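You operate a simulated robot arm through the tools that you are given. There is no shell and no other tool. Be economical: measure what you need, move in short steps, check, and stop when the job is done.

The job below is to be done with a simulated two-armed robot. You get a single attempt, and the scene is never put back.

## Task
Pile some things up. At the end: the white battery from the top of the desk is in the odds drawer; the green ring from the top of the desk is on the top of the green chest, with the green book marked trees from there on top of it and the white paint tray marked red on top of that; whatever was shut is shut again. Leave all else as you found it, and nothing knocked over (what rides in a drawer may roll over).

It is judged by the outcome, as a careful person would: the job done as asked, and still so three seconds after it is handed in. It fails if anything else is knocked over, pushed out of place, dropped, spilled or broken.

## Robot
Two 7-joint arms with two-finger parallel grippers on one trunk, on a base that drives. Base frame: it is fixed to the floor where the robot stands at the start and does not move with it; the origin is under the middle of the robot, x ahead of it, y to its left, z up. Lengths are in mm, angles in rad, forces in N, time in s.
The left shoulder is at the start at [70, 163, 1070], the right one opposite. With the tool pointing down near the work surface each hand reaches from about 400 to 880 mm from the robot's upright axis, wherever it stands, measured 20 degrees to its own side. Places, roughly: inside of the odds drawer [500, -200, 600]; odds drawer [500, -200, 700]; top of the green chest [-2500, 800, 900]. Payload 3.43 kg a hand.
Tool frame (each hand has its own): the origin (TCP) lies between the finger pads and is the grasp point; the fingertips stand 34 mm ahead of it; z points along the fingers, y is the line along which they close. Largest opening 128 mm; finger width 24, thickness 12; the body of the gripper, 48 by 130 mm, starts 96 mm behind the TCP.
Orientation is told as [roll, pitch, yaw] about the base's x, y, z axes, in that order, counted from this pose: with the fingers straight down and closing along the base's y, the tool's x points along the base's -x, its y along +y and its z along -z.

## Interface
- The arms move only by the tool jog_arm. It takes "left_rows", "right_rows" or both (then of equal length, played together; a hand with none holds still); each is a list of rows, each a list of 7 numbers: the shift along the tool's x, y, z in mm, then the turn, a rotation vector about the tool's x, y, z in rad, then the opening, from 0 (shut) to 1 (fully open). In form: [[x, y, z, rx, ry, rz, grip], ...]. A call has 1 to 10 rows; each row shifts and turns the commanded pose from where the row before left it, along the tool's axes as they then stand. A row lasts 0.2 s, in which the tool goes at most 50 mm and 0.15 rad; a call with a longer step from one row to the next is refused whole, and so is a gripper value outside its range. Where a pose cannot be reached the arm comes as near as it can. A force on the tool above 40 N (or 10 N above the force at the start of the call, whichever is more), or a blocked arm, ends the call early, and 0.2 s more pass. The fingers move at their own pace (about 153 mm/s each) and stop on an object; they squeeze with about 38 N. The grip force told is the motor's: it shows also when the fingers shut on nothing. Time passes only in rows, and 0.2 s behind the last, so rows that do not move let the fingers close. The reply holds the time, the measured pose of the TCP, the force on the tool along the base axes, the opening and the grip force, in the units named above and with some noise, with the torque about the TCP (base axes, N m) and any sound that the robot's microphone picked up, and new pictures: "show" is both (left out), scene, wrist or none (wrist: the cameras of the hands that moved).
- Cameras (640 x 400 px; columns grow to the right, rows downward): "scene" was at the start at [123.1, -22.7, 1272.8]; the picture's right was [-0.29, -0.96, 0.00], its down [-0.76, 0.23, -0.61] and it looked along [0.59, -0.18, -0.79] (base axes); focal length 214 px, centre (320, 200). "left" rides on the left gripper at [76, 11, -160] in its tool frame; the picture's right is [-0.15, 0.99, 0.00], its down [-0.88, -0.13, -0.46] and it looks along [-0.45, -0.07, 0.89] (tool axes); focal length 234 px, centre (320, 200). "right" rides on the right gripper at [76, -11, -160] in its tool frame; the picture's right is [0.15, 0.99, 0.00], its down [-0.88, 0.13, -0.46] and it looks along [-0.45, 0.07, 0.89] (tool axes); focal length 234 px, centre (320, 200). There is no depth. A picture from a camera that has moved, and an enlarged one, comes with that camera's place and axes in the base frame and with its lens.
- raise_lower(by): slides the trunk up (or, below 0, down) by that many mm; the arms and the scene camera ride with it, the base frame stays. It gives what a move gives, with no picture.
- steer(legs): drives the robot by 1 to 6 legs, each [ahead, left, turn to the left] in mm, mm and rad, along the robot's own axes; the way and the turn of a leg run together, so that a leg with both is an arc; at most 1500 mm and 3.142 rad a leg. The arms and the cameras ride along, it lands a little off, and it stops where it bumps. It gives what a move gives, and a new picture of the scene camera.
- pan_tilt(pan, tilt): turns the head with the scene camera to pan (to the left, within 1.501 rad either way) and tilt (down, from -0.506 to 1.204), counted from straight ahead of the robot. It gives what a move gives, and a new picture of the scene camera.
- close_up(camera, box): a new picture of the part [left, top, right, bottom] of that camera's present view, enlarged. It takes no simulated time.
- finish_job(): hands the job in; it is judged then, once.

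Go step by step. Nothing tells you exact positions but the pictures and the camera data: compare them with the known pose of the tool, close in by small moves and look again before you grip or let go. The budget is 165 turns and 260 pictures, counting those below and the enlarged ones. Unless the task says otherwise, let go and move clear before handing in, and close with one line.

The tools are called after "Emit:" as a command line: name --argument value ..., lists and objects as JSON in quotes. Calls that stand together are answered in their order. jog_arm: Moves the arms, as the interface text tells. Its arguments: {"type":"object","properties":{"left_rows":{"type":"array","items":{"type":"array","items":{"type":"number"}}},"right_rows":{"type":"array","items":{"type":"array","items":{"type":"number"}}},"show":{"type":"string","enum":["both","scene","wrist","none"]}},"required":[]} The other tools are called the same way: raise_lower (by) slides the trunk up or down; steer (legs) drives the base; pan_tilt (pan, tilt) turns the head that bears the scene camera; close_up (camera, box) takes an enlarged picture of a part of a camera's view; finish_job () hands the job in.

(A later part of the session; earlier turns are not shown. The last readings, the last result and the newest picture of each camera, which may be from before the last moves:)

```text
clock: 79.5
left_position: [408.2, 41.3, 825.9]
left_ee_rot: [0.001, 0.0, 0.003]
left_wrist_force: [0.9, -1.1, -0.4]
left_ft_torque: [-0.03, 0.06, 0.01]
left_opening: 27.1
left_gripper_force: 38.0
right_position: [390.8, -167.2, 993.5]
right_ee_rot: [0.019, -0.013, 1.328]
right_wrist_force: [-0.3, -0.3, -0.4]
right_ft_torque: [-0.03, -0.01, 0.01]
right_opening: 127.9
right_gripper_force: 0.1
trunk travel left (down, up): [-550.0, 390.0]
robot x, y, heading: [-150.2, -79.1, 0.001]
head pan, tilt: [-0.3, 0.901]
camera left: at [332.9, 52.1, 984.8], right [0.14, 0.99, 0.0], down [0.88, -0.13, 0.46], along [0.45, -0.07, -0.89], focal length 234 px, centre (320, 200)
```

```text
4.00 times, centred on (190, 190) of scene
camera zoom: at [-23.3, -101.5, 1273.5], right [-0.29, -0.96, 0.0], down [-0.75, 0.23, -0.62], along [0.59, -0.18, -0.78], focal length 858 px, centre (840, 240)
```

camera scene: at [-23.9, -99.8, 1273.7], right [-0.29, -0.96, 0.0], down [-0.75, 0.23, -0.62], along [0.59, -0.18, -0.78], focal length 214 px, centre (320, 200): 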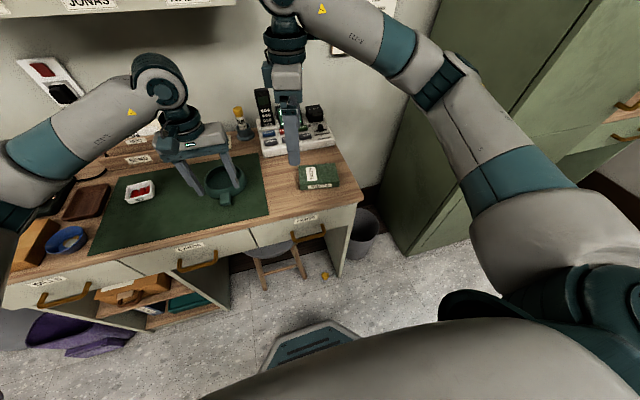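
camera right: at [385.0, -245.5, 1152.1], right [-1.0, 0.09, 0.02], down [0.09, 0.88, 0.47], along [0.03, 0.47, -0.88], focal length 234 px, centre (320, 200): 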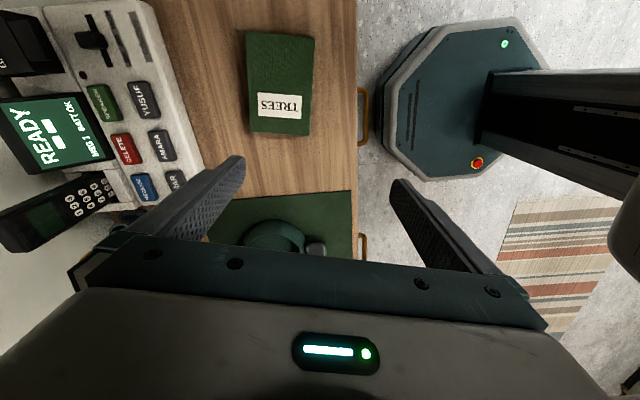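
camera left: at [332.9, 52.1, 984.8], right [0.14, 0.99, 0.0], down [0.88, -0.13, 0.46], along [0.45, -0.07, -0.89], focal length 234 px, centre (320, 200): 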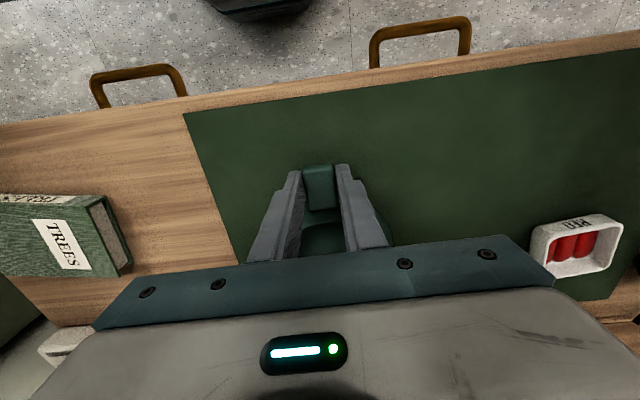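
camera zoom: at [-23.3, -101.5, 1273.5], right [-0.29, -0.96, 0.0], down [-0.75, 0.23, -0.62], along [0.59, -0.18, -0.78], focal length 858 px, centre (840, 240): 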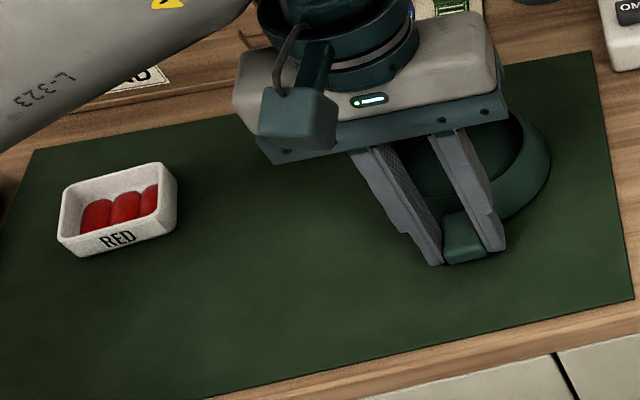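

The tab is gripped, 27 mm wide. I'll lift slightly to check weight and droop.

Emit:
jog_arm --left_rows '[[0, 0, -15, 0, 0, 0, 0], [0, 0, -25, 0, 0, 0, 0], [0, 0, -40, 0, 0, 0, 0], [0, 0, -40, 0, 0, 0, 0]]' --show "wrist"

Emit:
close_up --camera "scene" --box '[110, 100, 290, 212]'

```text
clock: 80.5
left_position: [408.5, 41.0, 947.1]
left_ee_rot: [0.0, 0.0, 0.003]
left_wrist_force: [0.1, -0.2, -1.3]
left_ft_torque: [0.02, 0.05, 0.0]
left_opening: 27.2
left_gripper_force: 37.9
right_position: [389.7, -168.5, 992.8]
right_ee_rot: [0.021, -0.012, 1.328]
right_wrist_force: [-0.7, -0.1, 0.0]
right_ft_torque: [0.03, -0.02, 0.01]
right_opening: 128.0
right_gripper_force: 0.0
trunk travel left (down, up): [-550.0, 390.0]
robot x, y, heading: [-146.6, -80.4, -0.004]
head pan, tilt: [-0.3, 0.901]
camera left: at [332.4, 51.8, 1106.0], right [0.14, 0.99, 0.0], down [0.88, -0.13, 0.46], along [0.45, -0.07, -0.89], focal length 234 px, centre (320, 200)
```

left: 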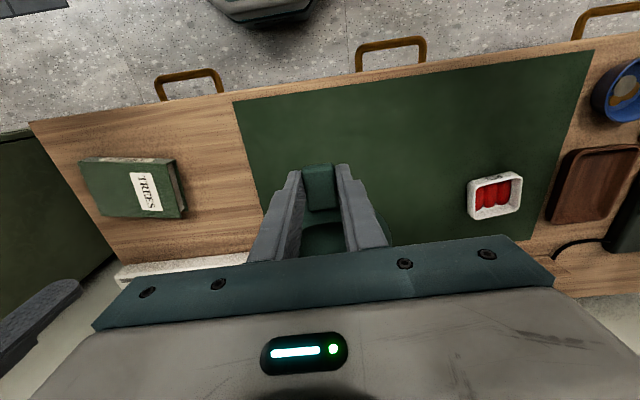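

```text
3.56 times, centred on (200, 156) of scene
camera zoom: at [-23.8, -101.9, 1273.5], right [-0.29, -0.96, 0.0], down [-0.75, 0.23, -0.62], along [0.59, -0.18, -0.78], focal length 763 px, centre (747, 356)
```

zoom: 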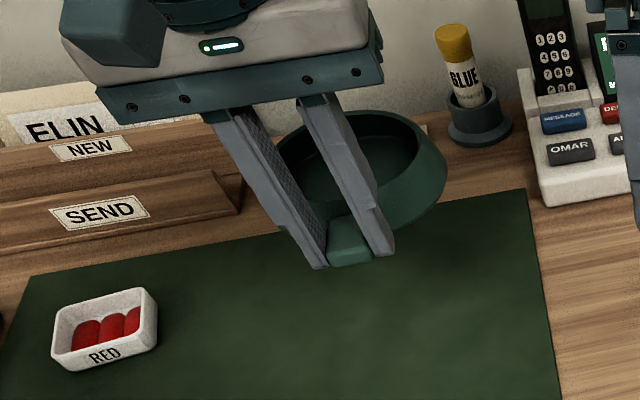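

The ring is light and hangs level. Now I'll bring the right hand over the book.

Emit:
jog_arm --right_rows '[[19, -18.8, 40, 0, 0, 0, 1], [19, -18.8, 40, 0, 0, -0.04, 1], [19, -18.8, 40, 0, 0, -0.04, 1]]' --show "wrist"

Emit:
close_up --camera "scene" --box '[250, 100, 370, 205]'

```text
clock: 81.3
left_position: [408.6, 41.9, 946.4]
left_ee_rot: [-0.001, 0.0, 0.002]
left_wrist_force: [0.2, 0.3, 0.1]
left_ft_torque: [0.03, 0.09, -0.04]
left_opening: 27.2
left_gripper_force: 38.2
right_position: [385.9, -179.7, 962.7]
right_ee_rot: [0.02, -0.011, 1.327]
right_wrist_force: [-0.4, 0.1, -0.2]
right_ft_torque: [0.03, 0.01, 0.02]
right_opening: 127.9
right_gripper_force: 0.1
right hand out of reach, approached as far as the arm can: row 1, 2, 3
trunk travel left (down, up): [-550.0, 390.0]
robot x, y, heading: [-148.8, -80.9, 0.002]
head pan, tilt: [-0.3, 0.901]
camera right: at [380.9, -258.8, 1121.3], right [-1.0, 0.09, 0.02], down [0.09, 0.88, 0.47], along [0.03, 0.47, -0.88], focal length 234 px, centre (320, 200)
```

right: 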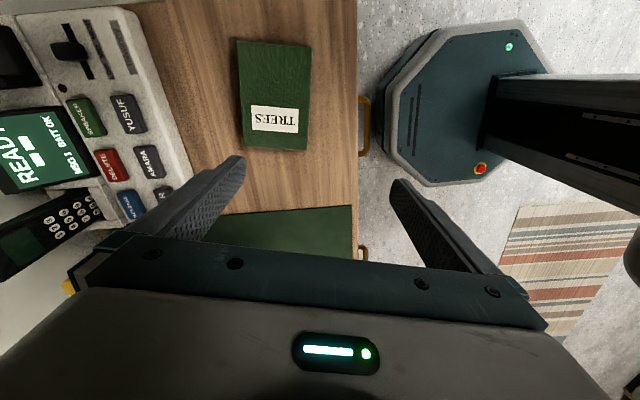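

```text
3.81 times, centred on (310, 152) of scene
camera zoom: at [-23.0, -102.0, 1273.5], right [-0.29, -0.96, 0.0], down [-0.75, 0.23, -0.62], along [0.59, -0.18, -0.78], focal length 817 px, centre (358, 381)
```

zoom: 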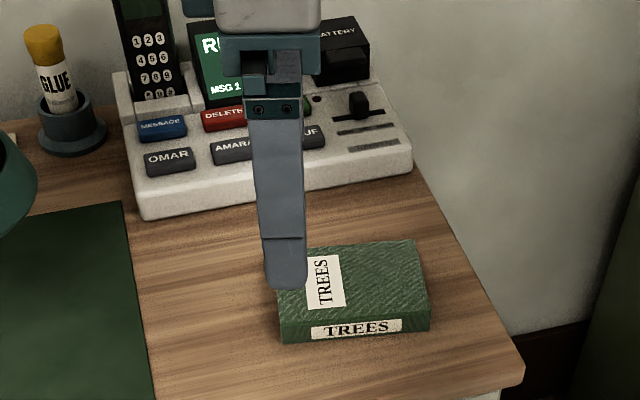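

The wrist limit again. I'll shift the base right, so the book lies more inboard of the right shoulder, after moving the left hand clear to the left.

Emit:
jog_arm --left_rows '[[0, 40, -10, 0, 0, 0, 0], [0, 40, -10, 0, 0, 0, 0], [0, 40, 0, 0, 0, 0, 0], [0, 30, 0, 0, 0, 0, 0]]' --show "none"

Emit:
steer --legs '[[0, -170, 0]]'

Emit:
jog_arm --right_rows '[[-25, -25, 0, 0, 0, 0, 1], [-25, -25, 0, 0, 0, -0.04, 1], [-25, 0, 20, 0, 0, -0.04, 1], [-25, 0, 20, 0, 0, 0, 1]]' --show "wrist"

```text
clock: 82.3
left_position: [406.9, 191.5, 966.6]
left_ee_rot: [0.0, 0.001, 0.003]
left_wrist_force: [-0.3, 0.1, -0.6]
left_ft_torque: [-0.01, 0.05, 0.0]
left_opening: 27.1
left_gripper_force: 38.1
right_position: [386.5, -179.4, 963.9]
right_ee_rot: [0.022, -0.009, 1.33]
right_wrist_force: [0.8, 1.0, -0.8]
right_ft_torque: [0.0, -0.01, 0.04]
right_opening: 128.2
right_gripper_force: 0.1
trunk travel left (down, up): [-550.0, 390.0]
robot x, y, heading: [-144.7, -80.6, 0.0]
head pan, tilt: [-0.3, 0.901]
```

```text
clock: 83.8
left_position: [406.8, 22.7, 966.3]
left_ee_rot: [0.0, 0.001, 0.002]
left_wrist_force: [-0.5, -0.5, -0.5]
left_ft_torque: [0.01, 0.05, 0.01]
left_opening: 27.0
left_gripper_force: 37.7
right_position: [385.9, -348.0, 962.4]
right_ee_rot: [0.021, -0.011, 1.328]
right_wrist_force: [0.2, 0.2, 0.0]
right_ft_torque: [0.02, -0.01, -0.03]
right_opening: 128.1
right_gripper_force: 0.1
trunk travel left (down, up): [-550.0, 390.0]
robot x, y, heading: [-146.6, -248.9, 0.003]
head pan, tilt: [-0.3, 0.901]
camera scene: at [-23.1, -269.9, 1273.5], right [-0.29, -0.96, 0.0], down [-0.75, 0.23, -0.62], along [0.59, -0.18, -0.78], focal length 214 px, centre (320, 200)
```

scene: 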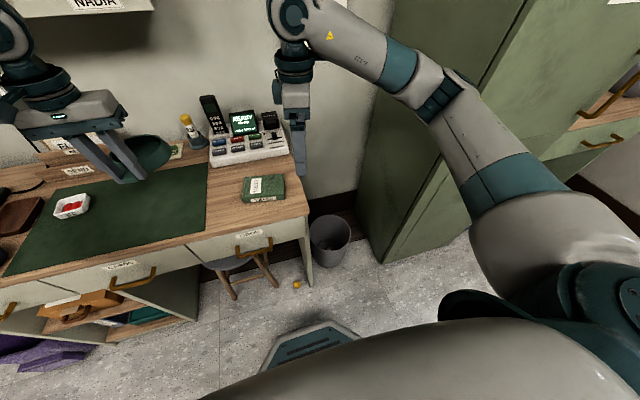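

```text
clock: 84.8
left_position: [408.9, 22.4, 967.2]
left_ee_rot: [0.0, 0.0, 0.004]
left_wrist_force: [-0.1, -0.1, -0.2]
left_ft_torque: [-0.02, 0.03, 0.0]
left_opening: 27.1
left_gripper_force: 37.2
right_position: [368.7, -330.4, 962.0]
right_ee_rot: [0.02, -0.013, 1.403]
right_wrist_force: [1.1, 0.6, -0.4]
right_ft_torque: [0.03, -0.02, 0.04]
right_opening: 127.9
right_gripper_force: 0.0
right hand out of reach, approached as far as the arm can: row 1, 2, 3, 4
trunk travel left (down, up): [-550.0, 390.0]
robot x, y, heading: [-146.0, -248.6, -0.002]
head pan, tilt: [-0.3, 0.901]
camera right: at [368.7, -409.2, 1120.4], right [-1.0, 0.02, 0.02], down [0.03, 0.88, 0.47], along [-0.01, 0.47, -0.88], focal length 234 px, centre (320, 200)
```

right: 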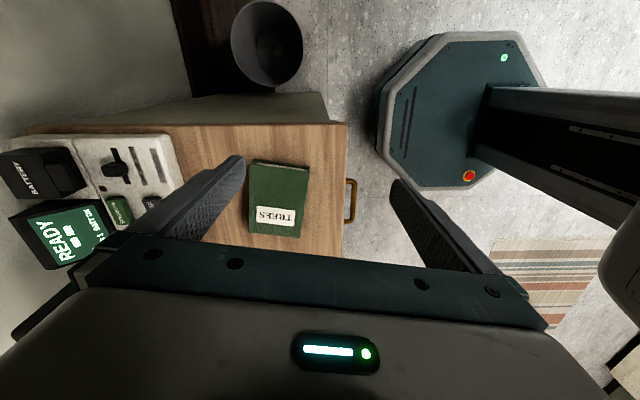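

Emit:
jog_arm --right_rows '[[0, 0, 0, 0, 0, 0.15, 1], [0, 0, 0, 0, 0, 0.15, 1], [-37, -4, 10, 0, 0, 0, 1], [-37, -4, 10, 0, 0, 0, 1], [-38, -4, 10, 0, 0, 0, 1]]' --show "none"

Emit:
jog_arm --right_rows '[[0, 0, 0, 0, 0, -0.1, 1], [0, 0, 0, 0, 0, -0.1, 1], [0, 0, 0, 0, 0, -0.1, 1]]' --show "wrist"

```text
clock: 86.0
left_position: [407.8, 24.9, 966.2]
left_ee_rot: [-0.003, 0.0, 0.002]
left_wrist_force: [-0.5, -0.7, -1.4]
left_ft_torque: [-0.02, 0.05, 0.02]
left_opening: 27.2
left_gripper_force: 38.2
right_position: [428.7, -233.7, 932.4]
right_ee_rot: [0.022, -0.005, 1.108]
right_wrist_force: [1.1, -0.3, 0.4]
right_ft_torque: [-0.05, 0.04, 0.02]
right_opening: 128.0
right_gripper_force: 0.0
trunk travel left (down, up): [-550.0, 390.0]
robot x, y, heading: [-147.8, -243.1, 0.001]
head pan, tilt: [-0.3, 0.901]
```

```text
clock: 86.8
left_position: [406.3, 22.8, 966.4]
left_ee_rot: [0.0, -0.001, 0.001]
left_wrist_force: [-0.4, -0.8, -0.8]
left_ft_torque: [0.03, 0.03, 0.01]
left_opening: 27.2
left_gripper_force: 38.2
right_position: [428.7, -234.1, 932.7]
right_ee_rot: [0.021, -0.01, 1.259]
right_wrist_force: [-0.1, 1.3, -0.9]
right_ft_torque: [-0.05, -0.01, 0.03]
right_opening: 128.4
right_gripper_force: 0.0
right hand out of reach, approached as far as the arm can: row 2, 3
trunk travel left (down, up): [-550.0, 390.0]
robot x, y, heading: [-146.1, -244.7, 0.006]
head pan, tilt: [-0.3, 0.901]
camera right: at [418.3, -312.1, 1091.1], right [-0.99, 0.16, 0.02], down [0.15, 0.87, 0.47], along [0.06, 0.46, -0.88], focal length 234 px, centre (320, 200)
```

right: 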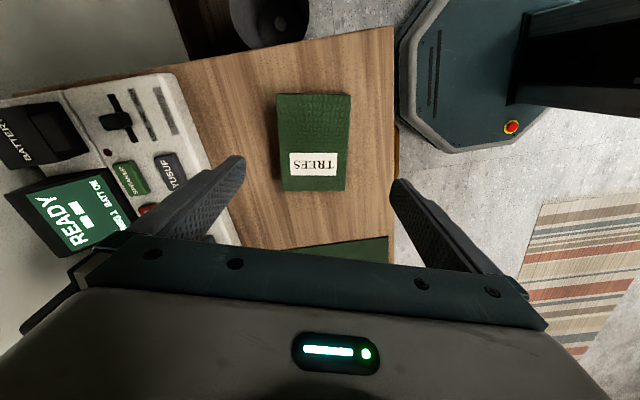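

The book needs about 0.14 rad more yaw, so I'll turn the base left by that much while keeping the hand over the book.

Emit:
steer --legs '[[3, -87, 0.15]]'

Emit:
close_up --camera "right" --box '[160, 50, 480, 250]'

```text
clock: 87.8
left_position: [371.1, 16.4, 966.5]
left_ee_rot: [-0.001, -0.001, 0.15]
left_wrist_force: [-0.3, 0.2, -0.4]
left_ft_torque: [-0.01, 0.03, -0.01]
left_opening: 27.1
left_gripper_force: 38.2
right_position: [429.2, -234.2, 933.4]
right_ee_rot: [0.019, -0.012, 1.408]
right_wrist_force: [-0.4, 0.0, -0.8]
right_ft_torque: [0.03, -0.02, 0.01]
right_opening: 128.3
right_gripper_force: 0.1
trunk travel left (down, up): [-550.0, 390.0]
robot x, y, heading: [-134.8, -332.1, 0.151]
head pan, tilt: [-0.3, 0.901]
camera scene: at [-11.6, -337.3, 1273.5], right [-0.15, -0.99, 0.0], down [-0.78, 0.12, -0.62], along [0.61, -0.09, -0.78], focal length 214 px, centre (320, 200)
```

scene: 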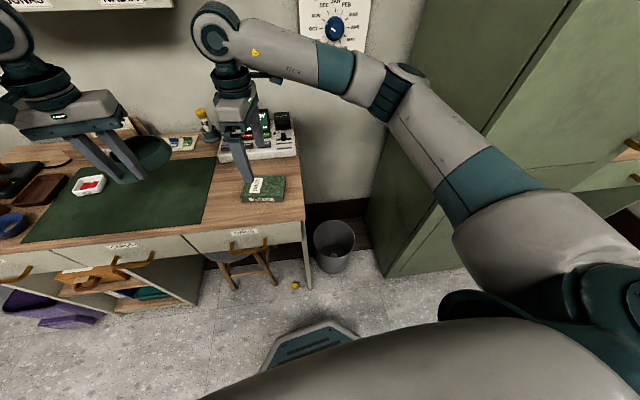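

```text
2.00 times, centred on (320, 150) of right
camera zoom: at [431.2, -313.5, 1091.3], right [-1.0, 0.01, 0.02], down [0.02, 0.88, 0.47], along [-0.01, 0.47, -0.88], focal length 468 px, centre (320, 300)
```

zoom: 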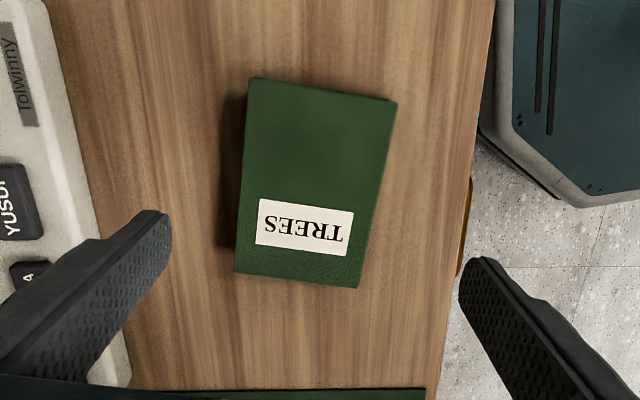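

Book centre is (433, -236), turned 9.3°, which matches the hand's yaw of 1.408. I'll descend and grip.

Emit:
jog_arm --right_rows '[[1.6, -4.3, 40, 0, 0, 0, 1], [0, 0, 40, 0, 0, 0, 1], [0, 0, 20, 0, 0, 0, 1], [0, 0, 10, 0, 0, 0, 1]]' --show "wrist"

Emit:
close_up --camera "scene" --box '[200, 110, 330, 215]'

```text
clock: 88.8
left_position: [370.7, 17.1, 966.9]
left_ee_rot: [0.0, 0.001, 0.152]
left_wrist_force: [0.5, 0.8, -1.1]
left_ft_torque: [-0.01, 0.07, 0.04]
left_opening: 26.9
left_gripper_force: 37.9
right_position: [431.3, -236.3, 822.3]
right_ee_rot: [0.023, -0.01, 1.408]
right_wrist_force: [0.4, 0.2, 0.6]
right_ft_torque: [-0.01, -0.03, 0.01]
right_opening: 128.0
right_gripper_force: 0.1
trunk travel left (down, up): [-550.0, 390.0]
robot x, y, heading: [-136.1, -334.8, 0.156]
head pan, tilt: [-0.3, 0.901]
camera right: at [432.8, -314.4, 980.9], right [-1.0, 0.02, 0.02], down [0.02, 0.88, 0.47], along [-0.01, 0.47, -0.88], focal length 234 px, centre (320, 200)
```

right: 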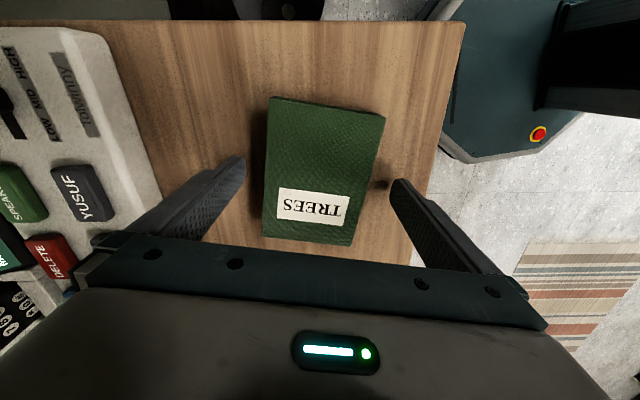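

```text
3.81 times, centred on (265, 162) of scene
camera zoom: at [-11.5, -336.8, 1273.5], right [-0.15, -0.99, 0.0], down [-0.78, 0.12, -0.62], along [0.61, -0.09, -0.78], focal length 817 px, centre (530, 343)
```

zoom: 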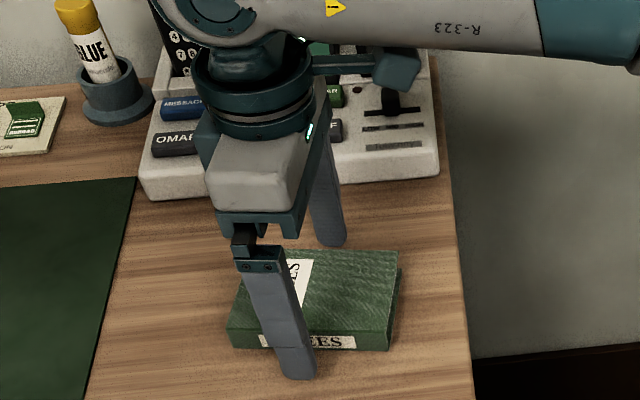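

Emit:
jog_arm --right_rows '[[0, 0, 0, 0, 0, 0, 0.8], [0, 0, 0, 0, 0, 0, 0.7], [0, 0, 0, 0, 0, 0, 0.6], [0, 0, 0, 0, 0, 0, 0.5], [0, 0, 0, 0, 0, 0, 0.4]]' --show "wrist"

```text
clock: 90.0
left_position: [371.6, 17.9, 966.2]
left_ee_rot: [0.002, -0.001, 0.154]
left_wrist_force: [0.6, -0.2, -0.9]
left_ft_torque: [0.01, 0.04, 0.0]
left_opening: 27.2
left_gripper_force: 38.1
right_position: [432.0, -236.0, 822.9]
right_ee_rot: [0.021, -0.011, 1.409]
right_wrist_force: [-0.5, 0.1, 0.2]
right_ft_torque: [-0.12, -0.02, -0.03]
right_opening: 85.1
right_gripper_force: 37.7
trunk travel left (down, up): [-550.0, 390.0]
robot x, y, heading: [-134.5, -331.9, 0.152]
head pan, tilt: [-0.3, 0.901]
camera right: at [432.8, -314.4, 981.3], right [-1.0, 0.02, 0.02], down [0.02, 0.88, 0.47], along [-0.01, 0.47, -0.88], focal length 234 px, centre (320, 200)
```

right: 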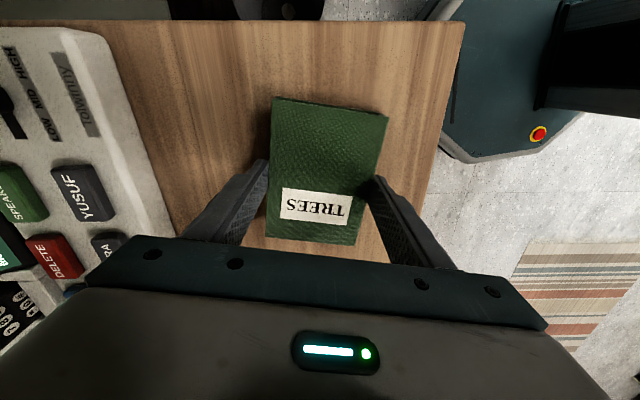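

The book is gripped, 85 mm across. I'll lift it.

Emit:
jog_arm --right_rows '[[0, 0, -10, 0, 0, 0, 0.3], [0, 0, -30, 0, 0, 0, 0.3], [0, 0, -45, 0, 0, 0, 0.3], [0, 0, -45, 0, 0, 0, 0.3]]' --show "both"

```text
clock: 91.0
left_position: [370.6, 17.1, 966.1]
left_ee_rot: [0.001, 0.0, 0.153]
left_wrist_force: [0.4, 0.0, -2.0]
left_ft_torque: [0.0, 0.01, -0.03]
left_opening: 27.4
left_gripper_force: 38.0
right_position: [433.4, -237.4, 952.2]
right_ee_rot: [0.021, -0.009, 1.409]
right_wrist_force: [0.2, -0.6, -1.4]
right_ft_torque: [0.01, 0.02, 0.03]
right_opening: 85.3
right_gripper_force: 38.3
trunk travel left (down, up): [-550.0, 390.0]
robot x, y, heading: [-137.0, -327.6, 0.153]
head pan, tilt: [-0.3, 0.901]
camera scene: at [-12.3, -336.6, 1273.5], right [-0.15, -0.99, 0.0], down [-0.77, 0.12, -0.62], along [0.61, -0.09, -0.78], focal length 214 px, centre (320, 200)
camera right: at [434.8, -316.0, 1111.2], right [-1.0, 0.01, 0.02], down [0.02, 0.88, 0.47], along [-0.01, 0.47, -0.88], focal length 234 px, centre (320, 200)
```

scene: 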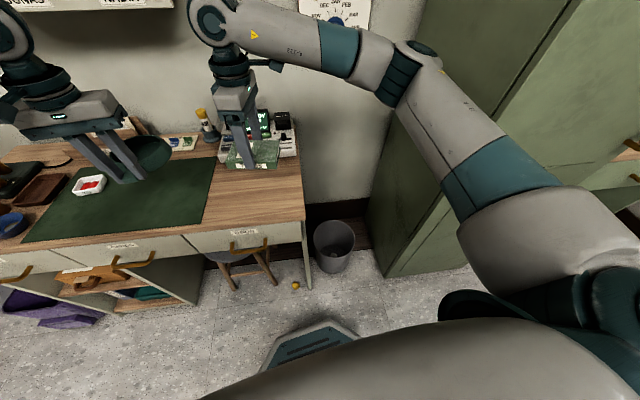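
right: 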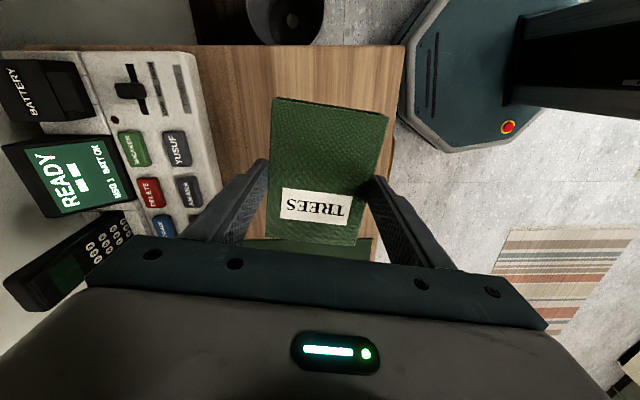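

Both pieces are held well. I'll raise the trunk, back into the room and turn toward the green chest.

Emit:
raise_lower --by 150

Emit:
steer --legs '[[-700, 0, 0], [0, 300, 0], [0, 0, 1.2]]'

Emit:
pan_tilt --pan 0.9 --tilt 0.4

```text
clock: 92.8
left_position: [371.4, 16.7, 1116.8]
left_ee_rot: [0.002, 0.002, 0.15]
left_wrist_force: [-1.2, 0.1, -1.3]
left_ft_torque: [-0.03, 0.08, -0.01]
left_opening: 27.0
left_gripper_force: 38.1
right_position: [434.6, -237.6, 1101.3]
right_ee_rot: [0.023, -0.01, 1.41]
right_wrist_force: [0.1, 0.3, -0.7]
right_ft_torque: [-0.03, 0.04, -0.02]
right_opening: 85.4
right_gripper_force: 38.4
trunk travel left (down, up): [-700.0, 240.0]
robot x, y, heading: [-137.8, -333.6, 0.151]
head pan, tilt: [-0.3, 0.901]
```

```text
clock: 101.3
left_position: [-1018.6, 459.8, 1117.0]
left_ee_rot: [0.0, 0.0, 1.355]
left_wrist_force: [0.0, -0.2, -0.9]
left_ft_torque: [-0.05, 0.05, -0.01]
left_opening: 26.8
left_gripper_force: 38.4
right_position: [-757.0, 426.4, 1101.7]
right_ee_rot: [0.021, -0.009, 2.61]
right_wrist_force: [1.5, 0.2, -0.9]
right_ft_torque: [0.0, 0.03, -0.03]
right_opening: 85.4
right_gripper_force: 37.7
trunk travel left (down, up): [-700.0, 240.0]
robot x, y, heading: [-874.6, -139.7, 1.353]
head pan, tilt: [-0.3, 0.901]
camera scene: at [-824.8, -25.8, 1423.5], right [0.87, -0.49, 0.0], down [-0.39, -0.68, -0.62], along [0.31, 0.54, -0.78], focal length 214 px, centre (320, 200)
```

scene: 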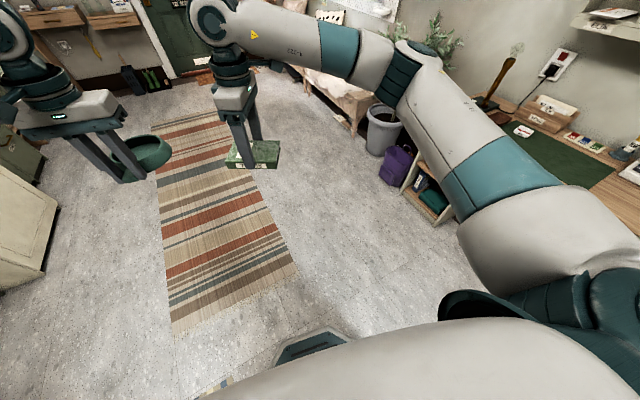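

```text
clock: 102.7
left_position: [-1017.2, 458.9, 1116.8]
left_ee_rot: [0.001, 0.002, 1.355]
left_wrist_force: [0.0, 0.4, -1.2]
left_ft_torque: [-0.05, 0.03, 0.03]
left_opening: 27.1
left_gripper_force: 37.6
right_position: [-757.2, 427.0, 1102.1]
right_ee_rot: [0.022, -0.01, 2.612]
right_wrist_force: [0.5, 0.4, -2.0]
right_ft_torque: [0.01, 0.01, 0.02]
right_opening: 85.4
right_gripper_force: 38.6
trunk travel left (down, up): [-700.0, 240.0]
robot x, y, heading: [-875.2, -141.1, 1.351]
head pan, tilt: [0.901, 0.4]
camera scene: at [-920.5, -19.6, 1466.5], right [0.78, 0.63, 0.0], down [0.25, -0.3, -0.92], along [-0.58, 0.71, -0.39], focal length 214 px, centre (320, 200)
```

scene: 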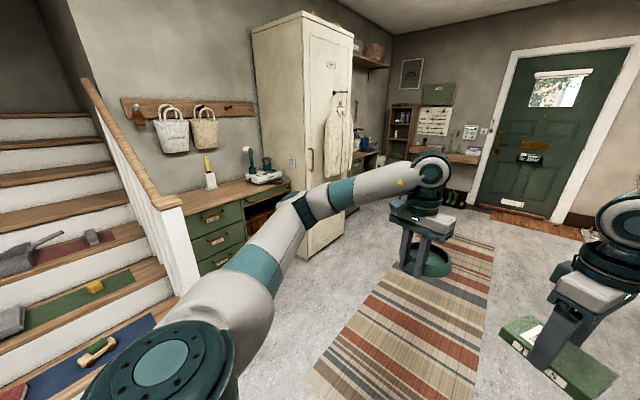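

The green chest is left of the white wardrobe, with its wooden top partly taken. I'll turn to face it and approach.

Emit:
steer --legs '[[0, 0, 1.79], [0, -850, 0], [450, 0, 0]]'

Emit:
pan_tilt --pan 0.0 --tilt 0.55

```text
clock: 113.9
left_position: [-1884.7, 446.3, 1115.7]
left_ee_rot: [0.0, 0.0, -3.133]
left_wrist_force: [-0.4, -0.7, -0.8]
left_ft_torque: [-0.01, -0.04, -0.01]
left_opening: 27.2
left_gripper_force: 38.5
right_position: [-1911.4, 707.3, 1101.5]
right_ee_rot: [0.021, -0.011, -1.875]
right_wrist_force: [-0.2, -0.5, -0.3]
right_ft_torque: [-0.01, -0.01, 0.01]
right_opening: 85.2
right_gripper_force: 37.5
trunk travel left (down, up): [-700.0, 240.0]
robot x, y, heading: [-1333.4, 721.9, -3.132]
head pan, tilt: [0.901, 0.4]
camera scene: at [-1438.3, 645.5, 1466.6], right [-0.79, 0.61, 0.0], down [0.24, 0.31, -0.92], along [-0.57, -0.73, -0.39], focal length 214 px, centre (320, 200)
```

scene: 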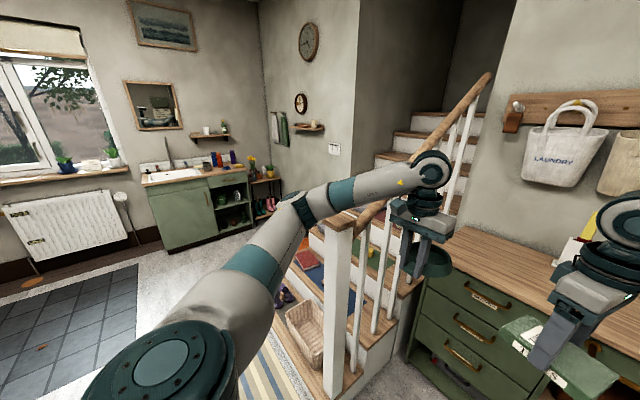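

```text
clock: 115.1
left_position: [-1885.4, 446.4, 1116.6]
left_ee_rot: [0.001, -0.001, -3.132]
left_wrist_force: [-0.1, -0.6, -0.4]
left_ft_torque: [-0.05, -0.07, -0.02]
left_opening: 27.0
left_gripper_force: 38.3
right_position: [-1910.6, 706.9, 1101.7]
right_ee_rot: [0.022, -0.011, -1.876]
right_wrist_force: [0.1, -0.4, -1.6]
right_ft_torque: [0.0, 0.01, 0.03]
right_opening: 85.2
right_gripper_force: 38.0
trunk travel left (down, up): [-700.0, 240.0]
robot x, y, heading: [-1334.1, 723.4, -3.134]
head pan, tilt: [0.0, 0.55]
camera scene: at [-1471.7, 717.6, 1452.8], right [-0.01, 1.0, 0.0], down [0.52, 0.0, -0.85], along [-0.85, -0.01, -0.52], focal length 214 px, centre (320, 200)
```

scene: 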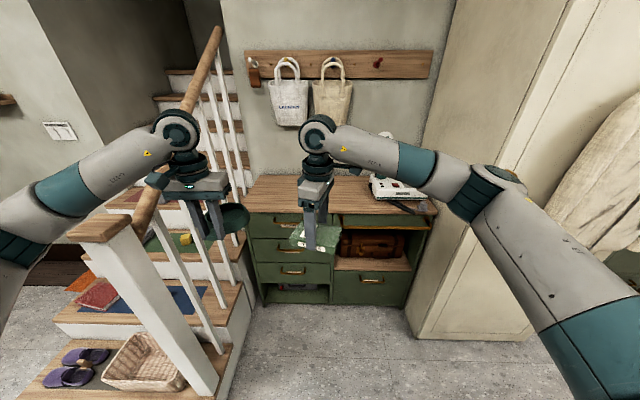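

Emit:
close_up --camera "scene" --box '[230, 110, 450, 247]'

Emit:
close_up --camera "right" --box '[0, 0, 640, 400]'

Emit:
close_up --camera "left" --box '[0, 0, 640, 400]'

```text
2.91 times, centred on (340, 178) of scene
camera zoom: at [-1471.7, 717.6, 1452.8], right [-0.01, 1.0, 0.0], down [0.52, 0.0, -0.85], along [-0.85, -0.01, -0.52], focal length 624 px, centre (262, 262)
```

zoom: 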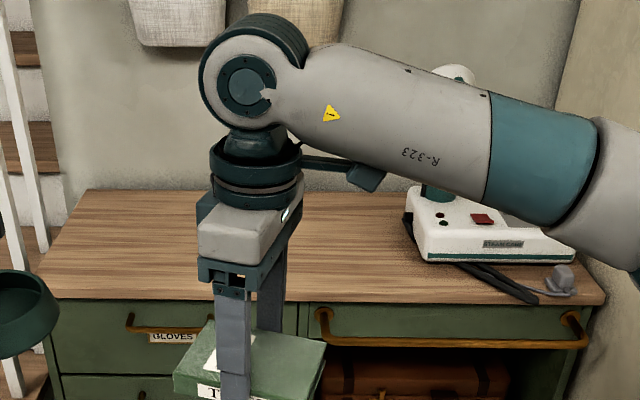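

```text
1.00 times, centred on (320, 200) of right (not enlarged: the box is as wide or as high as the picture)
camera zoom: at [-1902.9, 785.5, 1260.6], right [0.99, -0.16, 0.02], down [-0.15, -0.87, 0.47], along [-0.06, -0.46, -0.88], focal length 234 px, centre (320, 200)
```

zoom: 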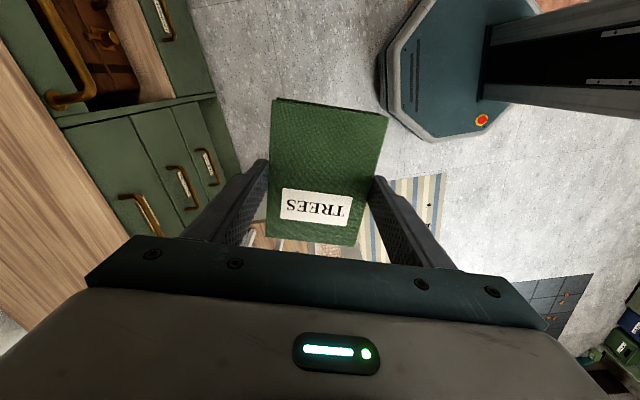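

```text
1.00 times, centred on (320, 200) of left (not enlarged: the box is as wide or as high as the picture)
camera zoom: at [-1808.9, 435.4, 1275.1], right [-0.14, -0.99, 0.0], down [-0.88, 0.12, 0.46], along [-0.45, 0.06, -0.89], focal length 234 px, centre (320, 200)
```

zoom: 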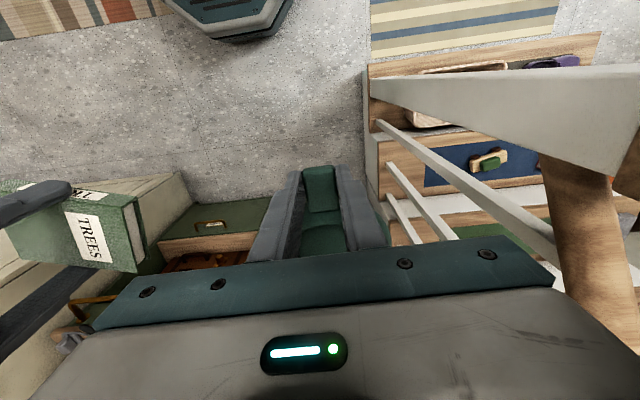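

The chest top spans y about 390 to 1230 with its front edge near x -2270. A small stand sits near (-2600, 660) and a machine is on the right, so I'll set the stack near (-2410, 640). First I'll shift both hands toward the robot's right.

Emit:
jog_arm --right_rows '[[0, 0, 0, 0, 0, 0.15, 0.3], [0, 0, 0, 0, 0, 0.15, 0.3], [0, 0, 0, 0, 0, 0.15, 0.3], [0, 0, 0, 0, 0, 0.15, 0.3], [27, -35, 0, 0, 0, 0, 0.3], [27, -35, 0, 0, 0, 0, 0.3], [27, -35, 0, 0, 0, 0, 0.3], [27, -35, 0, 0, 0, 0, 0.3], [27, -35, 0, 0, 0, 0, 0.3]]' --left_rows '[[0, 0, 0, 0, 0, 0, 0], [0, 0, 0, 0, 0, 0, 0], [0, 0, 0, 0, 0, 0, 0], [0, 0, 0, 0, 0, 0, 0], [0, -30, 0, 0, 0, 0, 0], [0, -35, 0, 0, 0, 0, 0], [0, -35, 0, 0, 0, 0, 0], [0, -40, 0, 0, 0, 0, 0], [0, -40, 0, 0, 0, 0, 0]]' --show "scene"

Emit:
close_up --camera "scene" --box '[230, 110, 450, 247]'

```text
clock: 117.1
left_position: [-1887.6, 629.5, 1118.2]
left_ee_rot: [0.003, -0.002, -3.132]
left_wrist_force: [-0.4, 0.5, -0.2]
left_ft_torque: [-0.07, -0.05, -0.02]
left_opening: 27.2
left_gripper_force: 37.9
right_position: [-1913.0, 931.6, 1097.6]
right_ee_rot: [0.026, 0.001, -2.475]
right_wrist_force: [-0.2, 0.5, -0.9]
right_ft_torque: [-0.04, 0.04, 0.01]
right_opening: 85.7
right_gripper_force: 38.1
trunk travel left (down, up): [-700.0, 240.0]
robot x, y, heading: [-1329.6, 718.5, -3.134]
head pan, tilt: [0.0, 0.55]
camera scene: at [-1471.3, 722.0, 1452.8], right [-0.01, 1.0, 0.0], down [0.52, 0.0, -0.85], along [-0.85, -0.01, -0.52], focal length 214 px, centre (320, 200)
```

scene: 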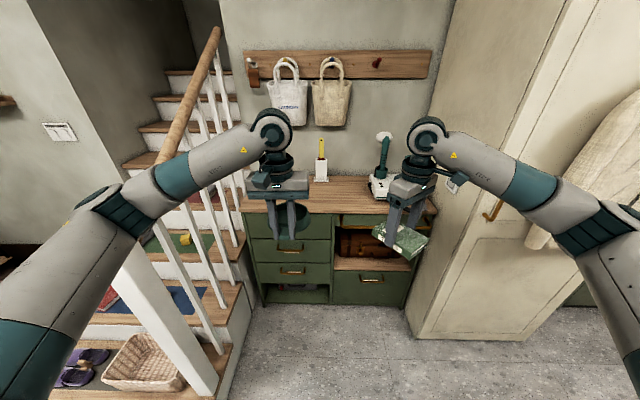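

```text
2.91 times, centred on (340, 178) of scene
camera zoom: at [-1471.3, 722.0, 1452.8], right [-0.01, 1.0, 0.0], down [0.52, 0.0, -0.85], along [-0.85, -0.01, -0.52], focal length 624 px, centre (262, 262)
```

zoom: 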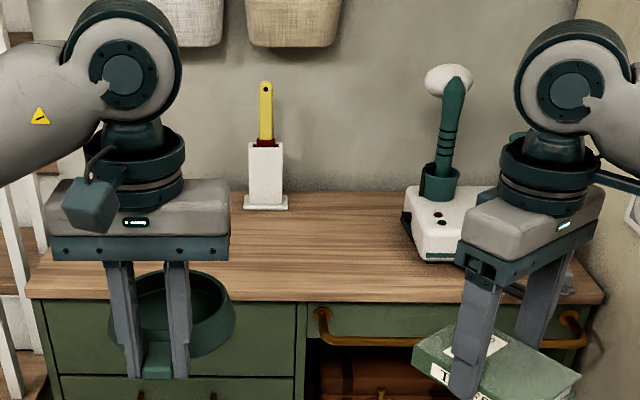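

The stand is at (-2590, 716) and the machine at about (-2480, 1014), so (-2410, 600) is free. I'll drive in 280 mm, then extend the left arm.

Emit:
steer --legs '[[280, 25, 0]]'

Emit:
jog_arm --left_rows '[[-40, 0, 0, 0, 0, 0, 0], [-45, 0, 0, 0, 0, 0, 0], [-45, 0, 15, 0, 0, 0, 0], [-43, 0, 25, 0, 0, 0, 0]]' --show "scene"

Emit:
pan_tilt --pan 0.0 --tilt 0.75

Emit:
close_up --camera "scene" --box '[200, 80, 400, 205]'

```text
clock: 119.1
left_position: [-2169.0, 597.7, 1117.9]
left_ee_rot: [0.001, 0.0, -3.131]
left_wrist_force: [0.3, 0.0, -0.2]
left_ft_torque: [0.02, -0.03, -0.01]
left_opening: 27.0
left_gripper_force: 37.7
right_position: [-2195.5, 901.6, 1098.6]
right_ee_rot: [0.021, 0.003, -2.475]
right_wrist_force: [1.2, -0.1, -0.9]
right_ft_torque: [0.0, -0.03, 0.0]
right_opening: 85.1
right_gripper_force: 37.5
trunk travel left (down, up): [-700.0, 240.0]
robot x, y, heading: [-1617.2, 691.5, -3.129]
head pan, tilt: [0.0, 0.55]
camera scene: at [-1753.4, 690.4, 1452.9], right [-0.01, 1.0, 0.0], down [0.52, 0.01, -0.85], along [-0.85, -0.01, -0.52], focal length 214 px, centre (320, 200)
```

scene: 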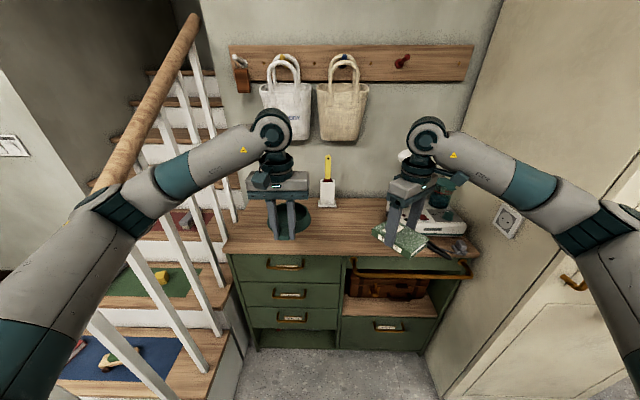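

```text
clock: 120.1
left_position: [-2343.7, 596.3, 1077.5]
left_ee_rot: [0.0, 0.001, -3.132]
left_wrist_force: [-0.6, 0.7, -1.2]
left_ft_torque: [-0.01, -0.08, -0.01]
left_opening: 27.2
left_gripper_force: 37.8
right_position: [-2197.7, 902.1, 1097.6]
right_ee_rot: [0.026, 0.004, -2.475]
right_wrist_force: [-0.8, -0.5, -1.4]
right_ft_torque: [-0.02, -0.01, -0.02]
right_opening: 85.2
right_gripper_force: 38.0
trunk travel left (down, up): [-700.0, 240.0]
robot x, y, heading: [-1613.0, 692.7, -3.136]
head pan, tilt: [0.0, 0.55]
camera scene: at [-1755.5, 691.4, 1452.6], right [-0.01, 1.0, 0.0], down [0.52, 0.0, -0.85], along [-0.85, -0.01, -0.52], focal length 214 px, centre (320, 200)
```

scene: 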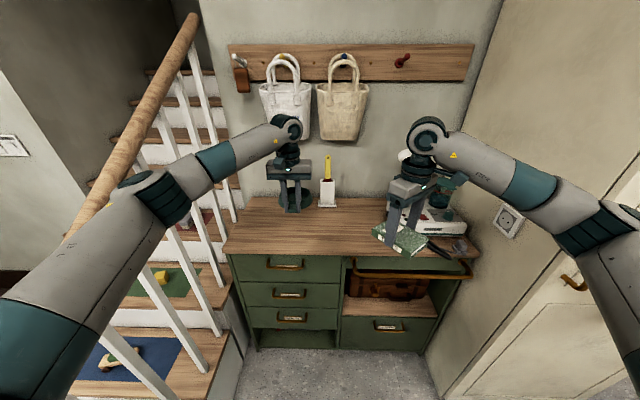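

```text
clock: 120.8
left_position: [-2342.1, 596.1, 1078.4]
left_ee_rot: [0.001, 0.0, -3.13]
left_wrist_force: [-0.3, 1.2, -0.7]
left_ft_torque: [-0.02, -0.05, 0.01]
left_opening: 27.2
left_gripper_force: 37.8
right_position: [-2195.5, 900.7, 1097.4]
right_ee_rot: [0.024, 0.004, -2.474]
right_wrist_force: [-0.6, 0.6, -1.0]
right_ft_torque: [-0.03, 0.0, 0.02]
right_opening: 85.4
right_gripper_force: 37.8
trunk travel left (down, up): [-700.0, 240.0]
robot x, y, heading: [-1611.7, 694.1, -3.132]
head pan, tilt: [0.0, 0.75]
camera scene: at [-1746.8, 690.3, 1435.5], right [-0.01, 1.0, 0.0], down [0.68, 0.01, -0.73], along [-0.73, -0.01, -0.68], focal length 214 px, centre (320, 200)
```

scene: 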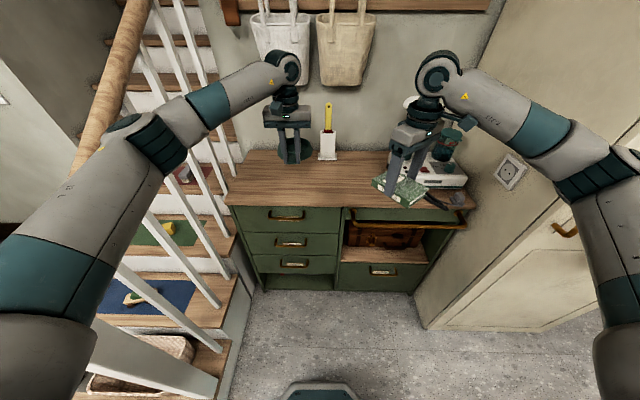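

```text
3.20 times, centred on (300, 142) of scene
camera zoom: at [-1746.8, 690.3, 1435.5], right [-0.01, 1.0, 0.0], down [0.68, 0.01, -0.73], along [-0.73, -0.01, -0.68], focal length 686 px, centre (384, 384)
```

zoom: 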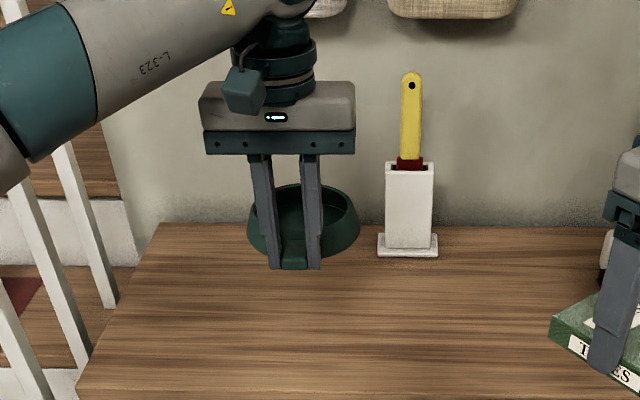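

From two views the chest top is nearer z 845, with its front edge at x about -2343. I'll drive 90 mm further so the ring sits well in, then look again.

Emit:
steer --legs '[[90, 0, 0]]'

Emit:
jog_arm --left_rows '[[0, 0, 40, 0, 0, 0, 0], [0, 0, 40, 0, 0, 0, 0], [0, 0, 40, 0, 0, 0, 0]]' --show "wrist"

Emit:
close_up --camera "scene" --box '[200, 100, 400, 225]'

```text
clock: 121.9
left_position: [-2430.1, 594.8, 1078.9]
left_ee_rot: [0.001, 0.0, -3.133]
left_wrist_force: [-0.4, 0.2, -0.4]
left_ft_torque: [-0.01, -0.05, -0.03]
left_opening: 27.5
left_gripper_force: 38.5
right_position: [-2284.9, 900.3, 1099.2]
right_ee_rot: [0.022, 0.004, -2.475]
right_wrist_force: [0.5, -0.4, -1.7]
right_ft_torque: [0.02, -0.06, -0.03]
right_opening: 85.2
right_gripper_force: 38.2
trunk travel left (down, up): [-700.0, 240.0]
robot x, y, heading: [-1704.9, 691.2, -3.132]
head pan, tilt: [0.0, 0.75]
camera scene: at [-1835.7, 689.7, 1435.5], right [-0.01, 1.0, 0.0], down [0.68, 0.01, -0.73], along [-0.73, -0.01, -0.68], focal length 214 px, centre (320, 200)
```

scene: 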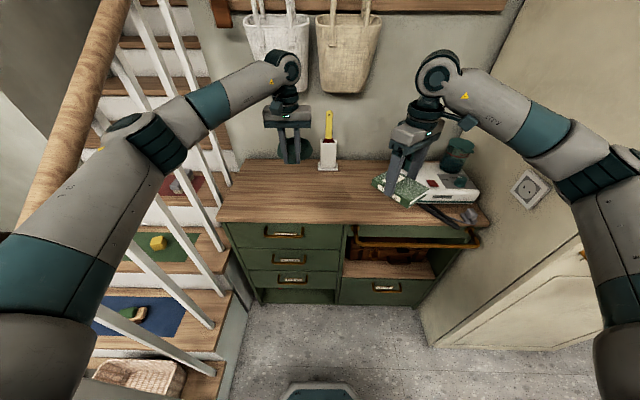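

```text
clock: 122.7
left_position: [-2433.4, 594.6, 958.7]
left_ee_rot: [0.0, 0.0, -3.13]
left_wrist_force: [-0.2, 0.5, -1.1]
left_ft_torque: [-0.02, -0.08, 0.01]
left_opening: 27.2
left_gripper_force: 38.3
right_position: [-2285.5, 901.4, 1096.4]
right_ee_rot: [0.024, 0.004, -2.476]
right_wrist_force: [-0.9, -0.3, -1.0]
right_ft_torque: [0.04, -0.02, -0.02]
right_opening: 85.1
right_gripper_force: 38.2
trunk travel left (down, up): [-700.0, 240.0]
robot x, y, heading: [-1702.6, 690.5, -3.133]
head pan, tilt: [0.0, 0.75]
camera left: at [-2356.2, 584.0, 1117.1], right [-0.14, -0.99, 0.0], down [-0.88, 0.12, 0.46], along [-0.45, 0.06, -0.89], focal length 234 px, centre (320, 200)
```

left: 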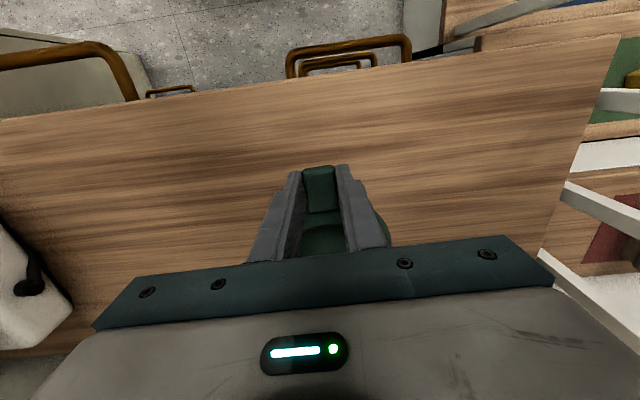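

```text
3.20 times, centred on (300, 162) of scene
camera zoom: at [-1836.9, 689.6, 1435.3], right [-0.01, 1.0, 0.0], down [0.68, 0.01, -0.73], along [-0.73, -0.01, -0.68], focal length 686 px, centre (384, 320)
```

zoom: 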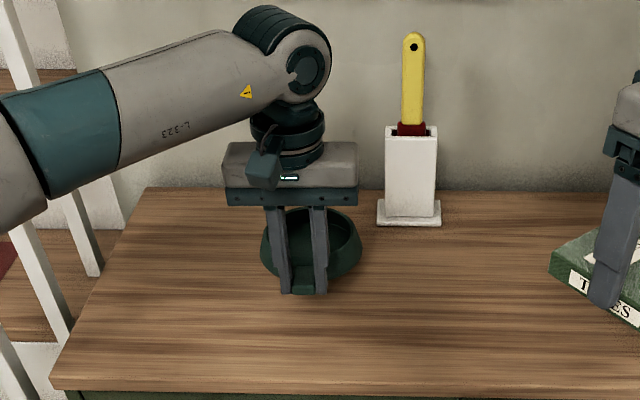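

Emit:
jog_arm --left_rows '[[0, 0, 6, 0, 0, 0, 0], [0, 0, 6, 0, 0, 0, 0], [0, 0, 5, 0, 0, 0, 0]]' --show "none"

Emit:
jog_arm --left_rows '[[0, 0, 5, 0, 0, 0, 0], [0, 0, 5, 0, 0, 0, 0]]' --show "none"

Emit:
close_up --camera "scene" --box '[250, 140, 330, 210]'

```text
clock: 123.5
left_position: [-2431.0, 594.8, 942.3]
left_ee_rot: [0.001, 0.0, -3.133]
left_wrist_force: [0.3, -0.1, -1.7]
left_ft_torque: [0.01, -0.05, -0.02]
left_opening: 26.9
left_gripper_force: 38.0
right_position: [-2285.6, 900.7, 1098.7]
right_ee_rot: [0.024, 0.004, -2.475]
right_wrist_force: [-1.2, 0.6, -1.3]
right_ft_torque: [0.01, 0.0, 0.0]
right_opening: 85.2
right_gripper_force: 37.8
trunk travel left (down, up): [-700.0, 240.0]
robot x, y, heading: [-1705.2, 690.2, -3.132]
head pan, tilt: [0.0, 0.75]
```

```text
clock: 124.1
left_position: [-2431.1, 595.4, 931.9]
left_ee_rot: [0.0, 0.001, -3.131]
left_wrist_force: [-0.3, 0.2, -1.2]
left_ft_torque: [0.0, -0.06, 0.02]
left_opening: 27.0
left_gripper_force: 38.0
right_position: [-2285.3, 900.0, 1098.4]
right_ee_rot: [0.024, 0.003, -2.474]
right_wrist_force: [-0.7, -0.4, -1.6]
right_ft_torque: [-0.03, 0.02, -0.01]
right_opening: 85.2
right_gripper_force: 37.9
trunk travel left (down, up): [-700.0, 240.0]
robot x, y, heading: [-1701.2, 690.7, -3.133]
head pan, tilt: [0.0, 0.75]
```

```text
5.71 times, centred on (290, 175) of scene
camera zoom: at [-1836.2, 689.7, 1435.4], right [-0.01, 1.0, 0.0], down [0.68, 0.01, -0.73], along [-0.73, -0.01, -0.68], focal length 1226 px, centre (491, 343)
```

zoom: 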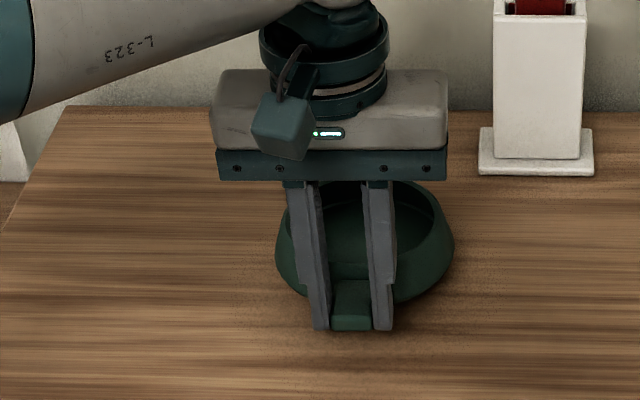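

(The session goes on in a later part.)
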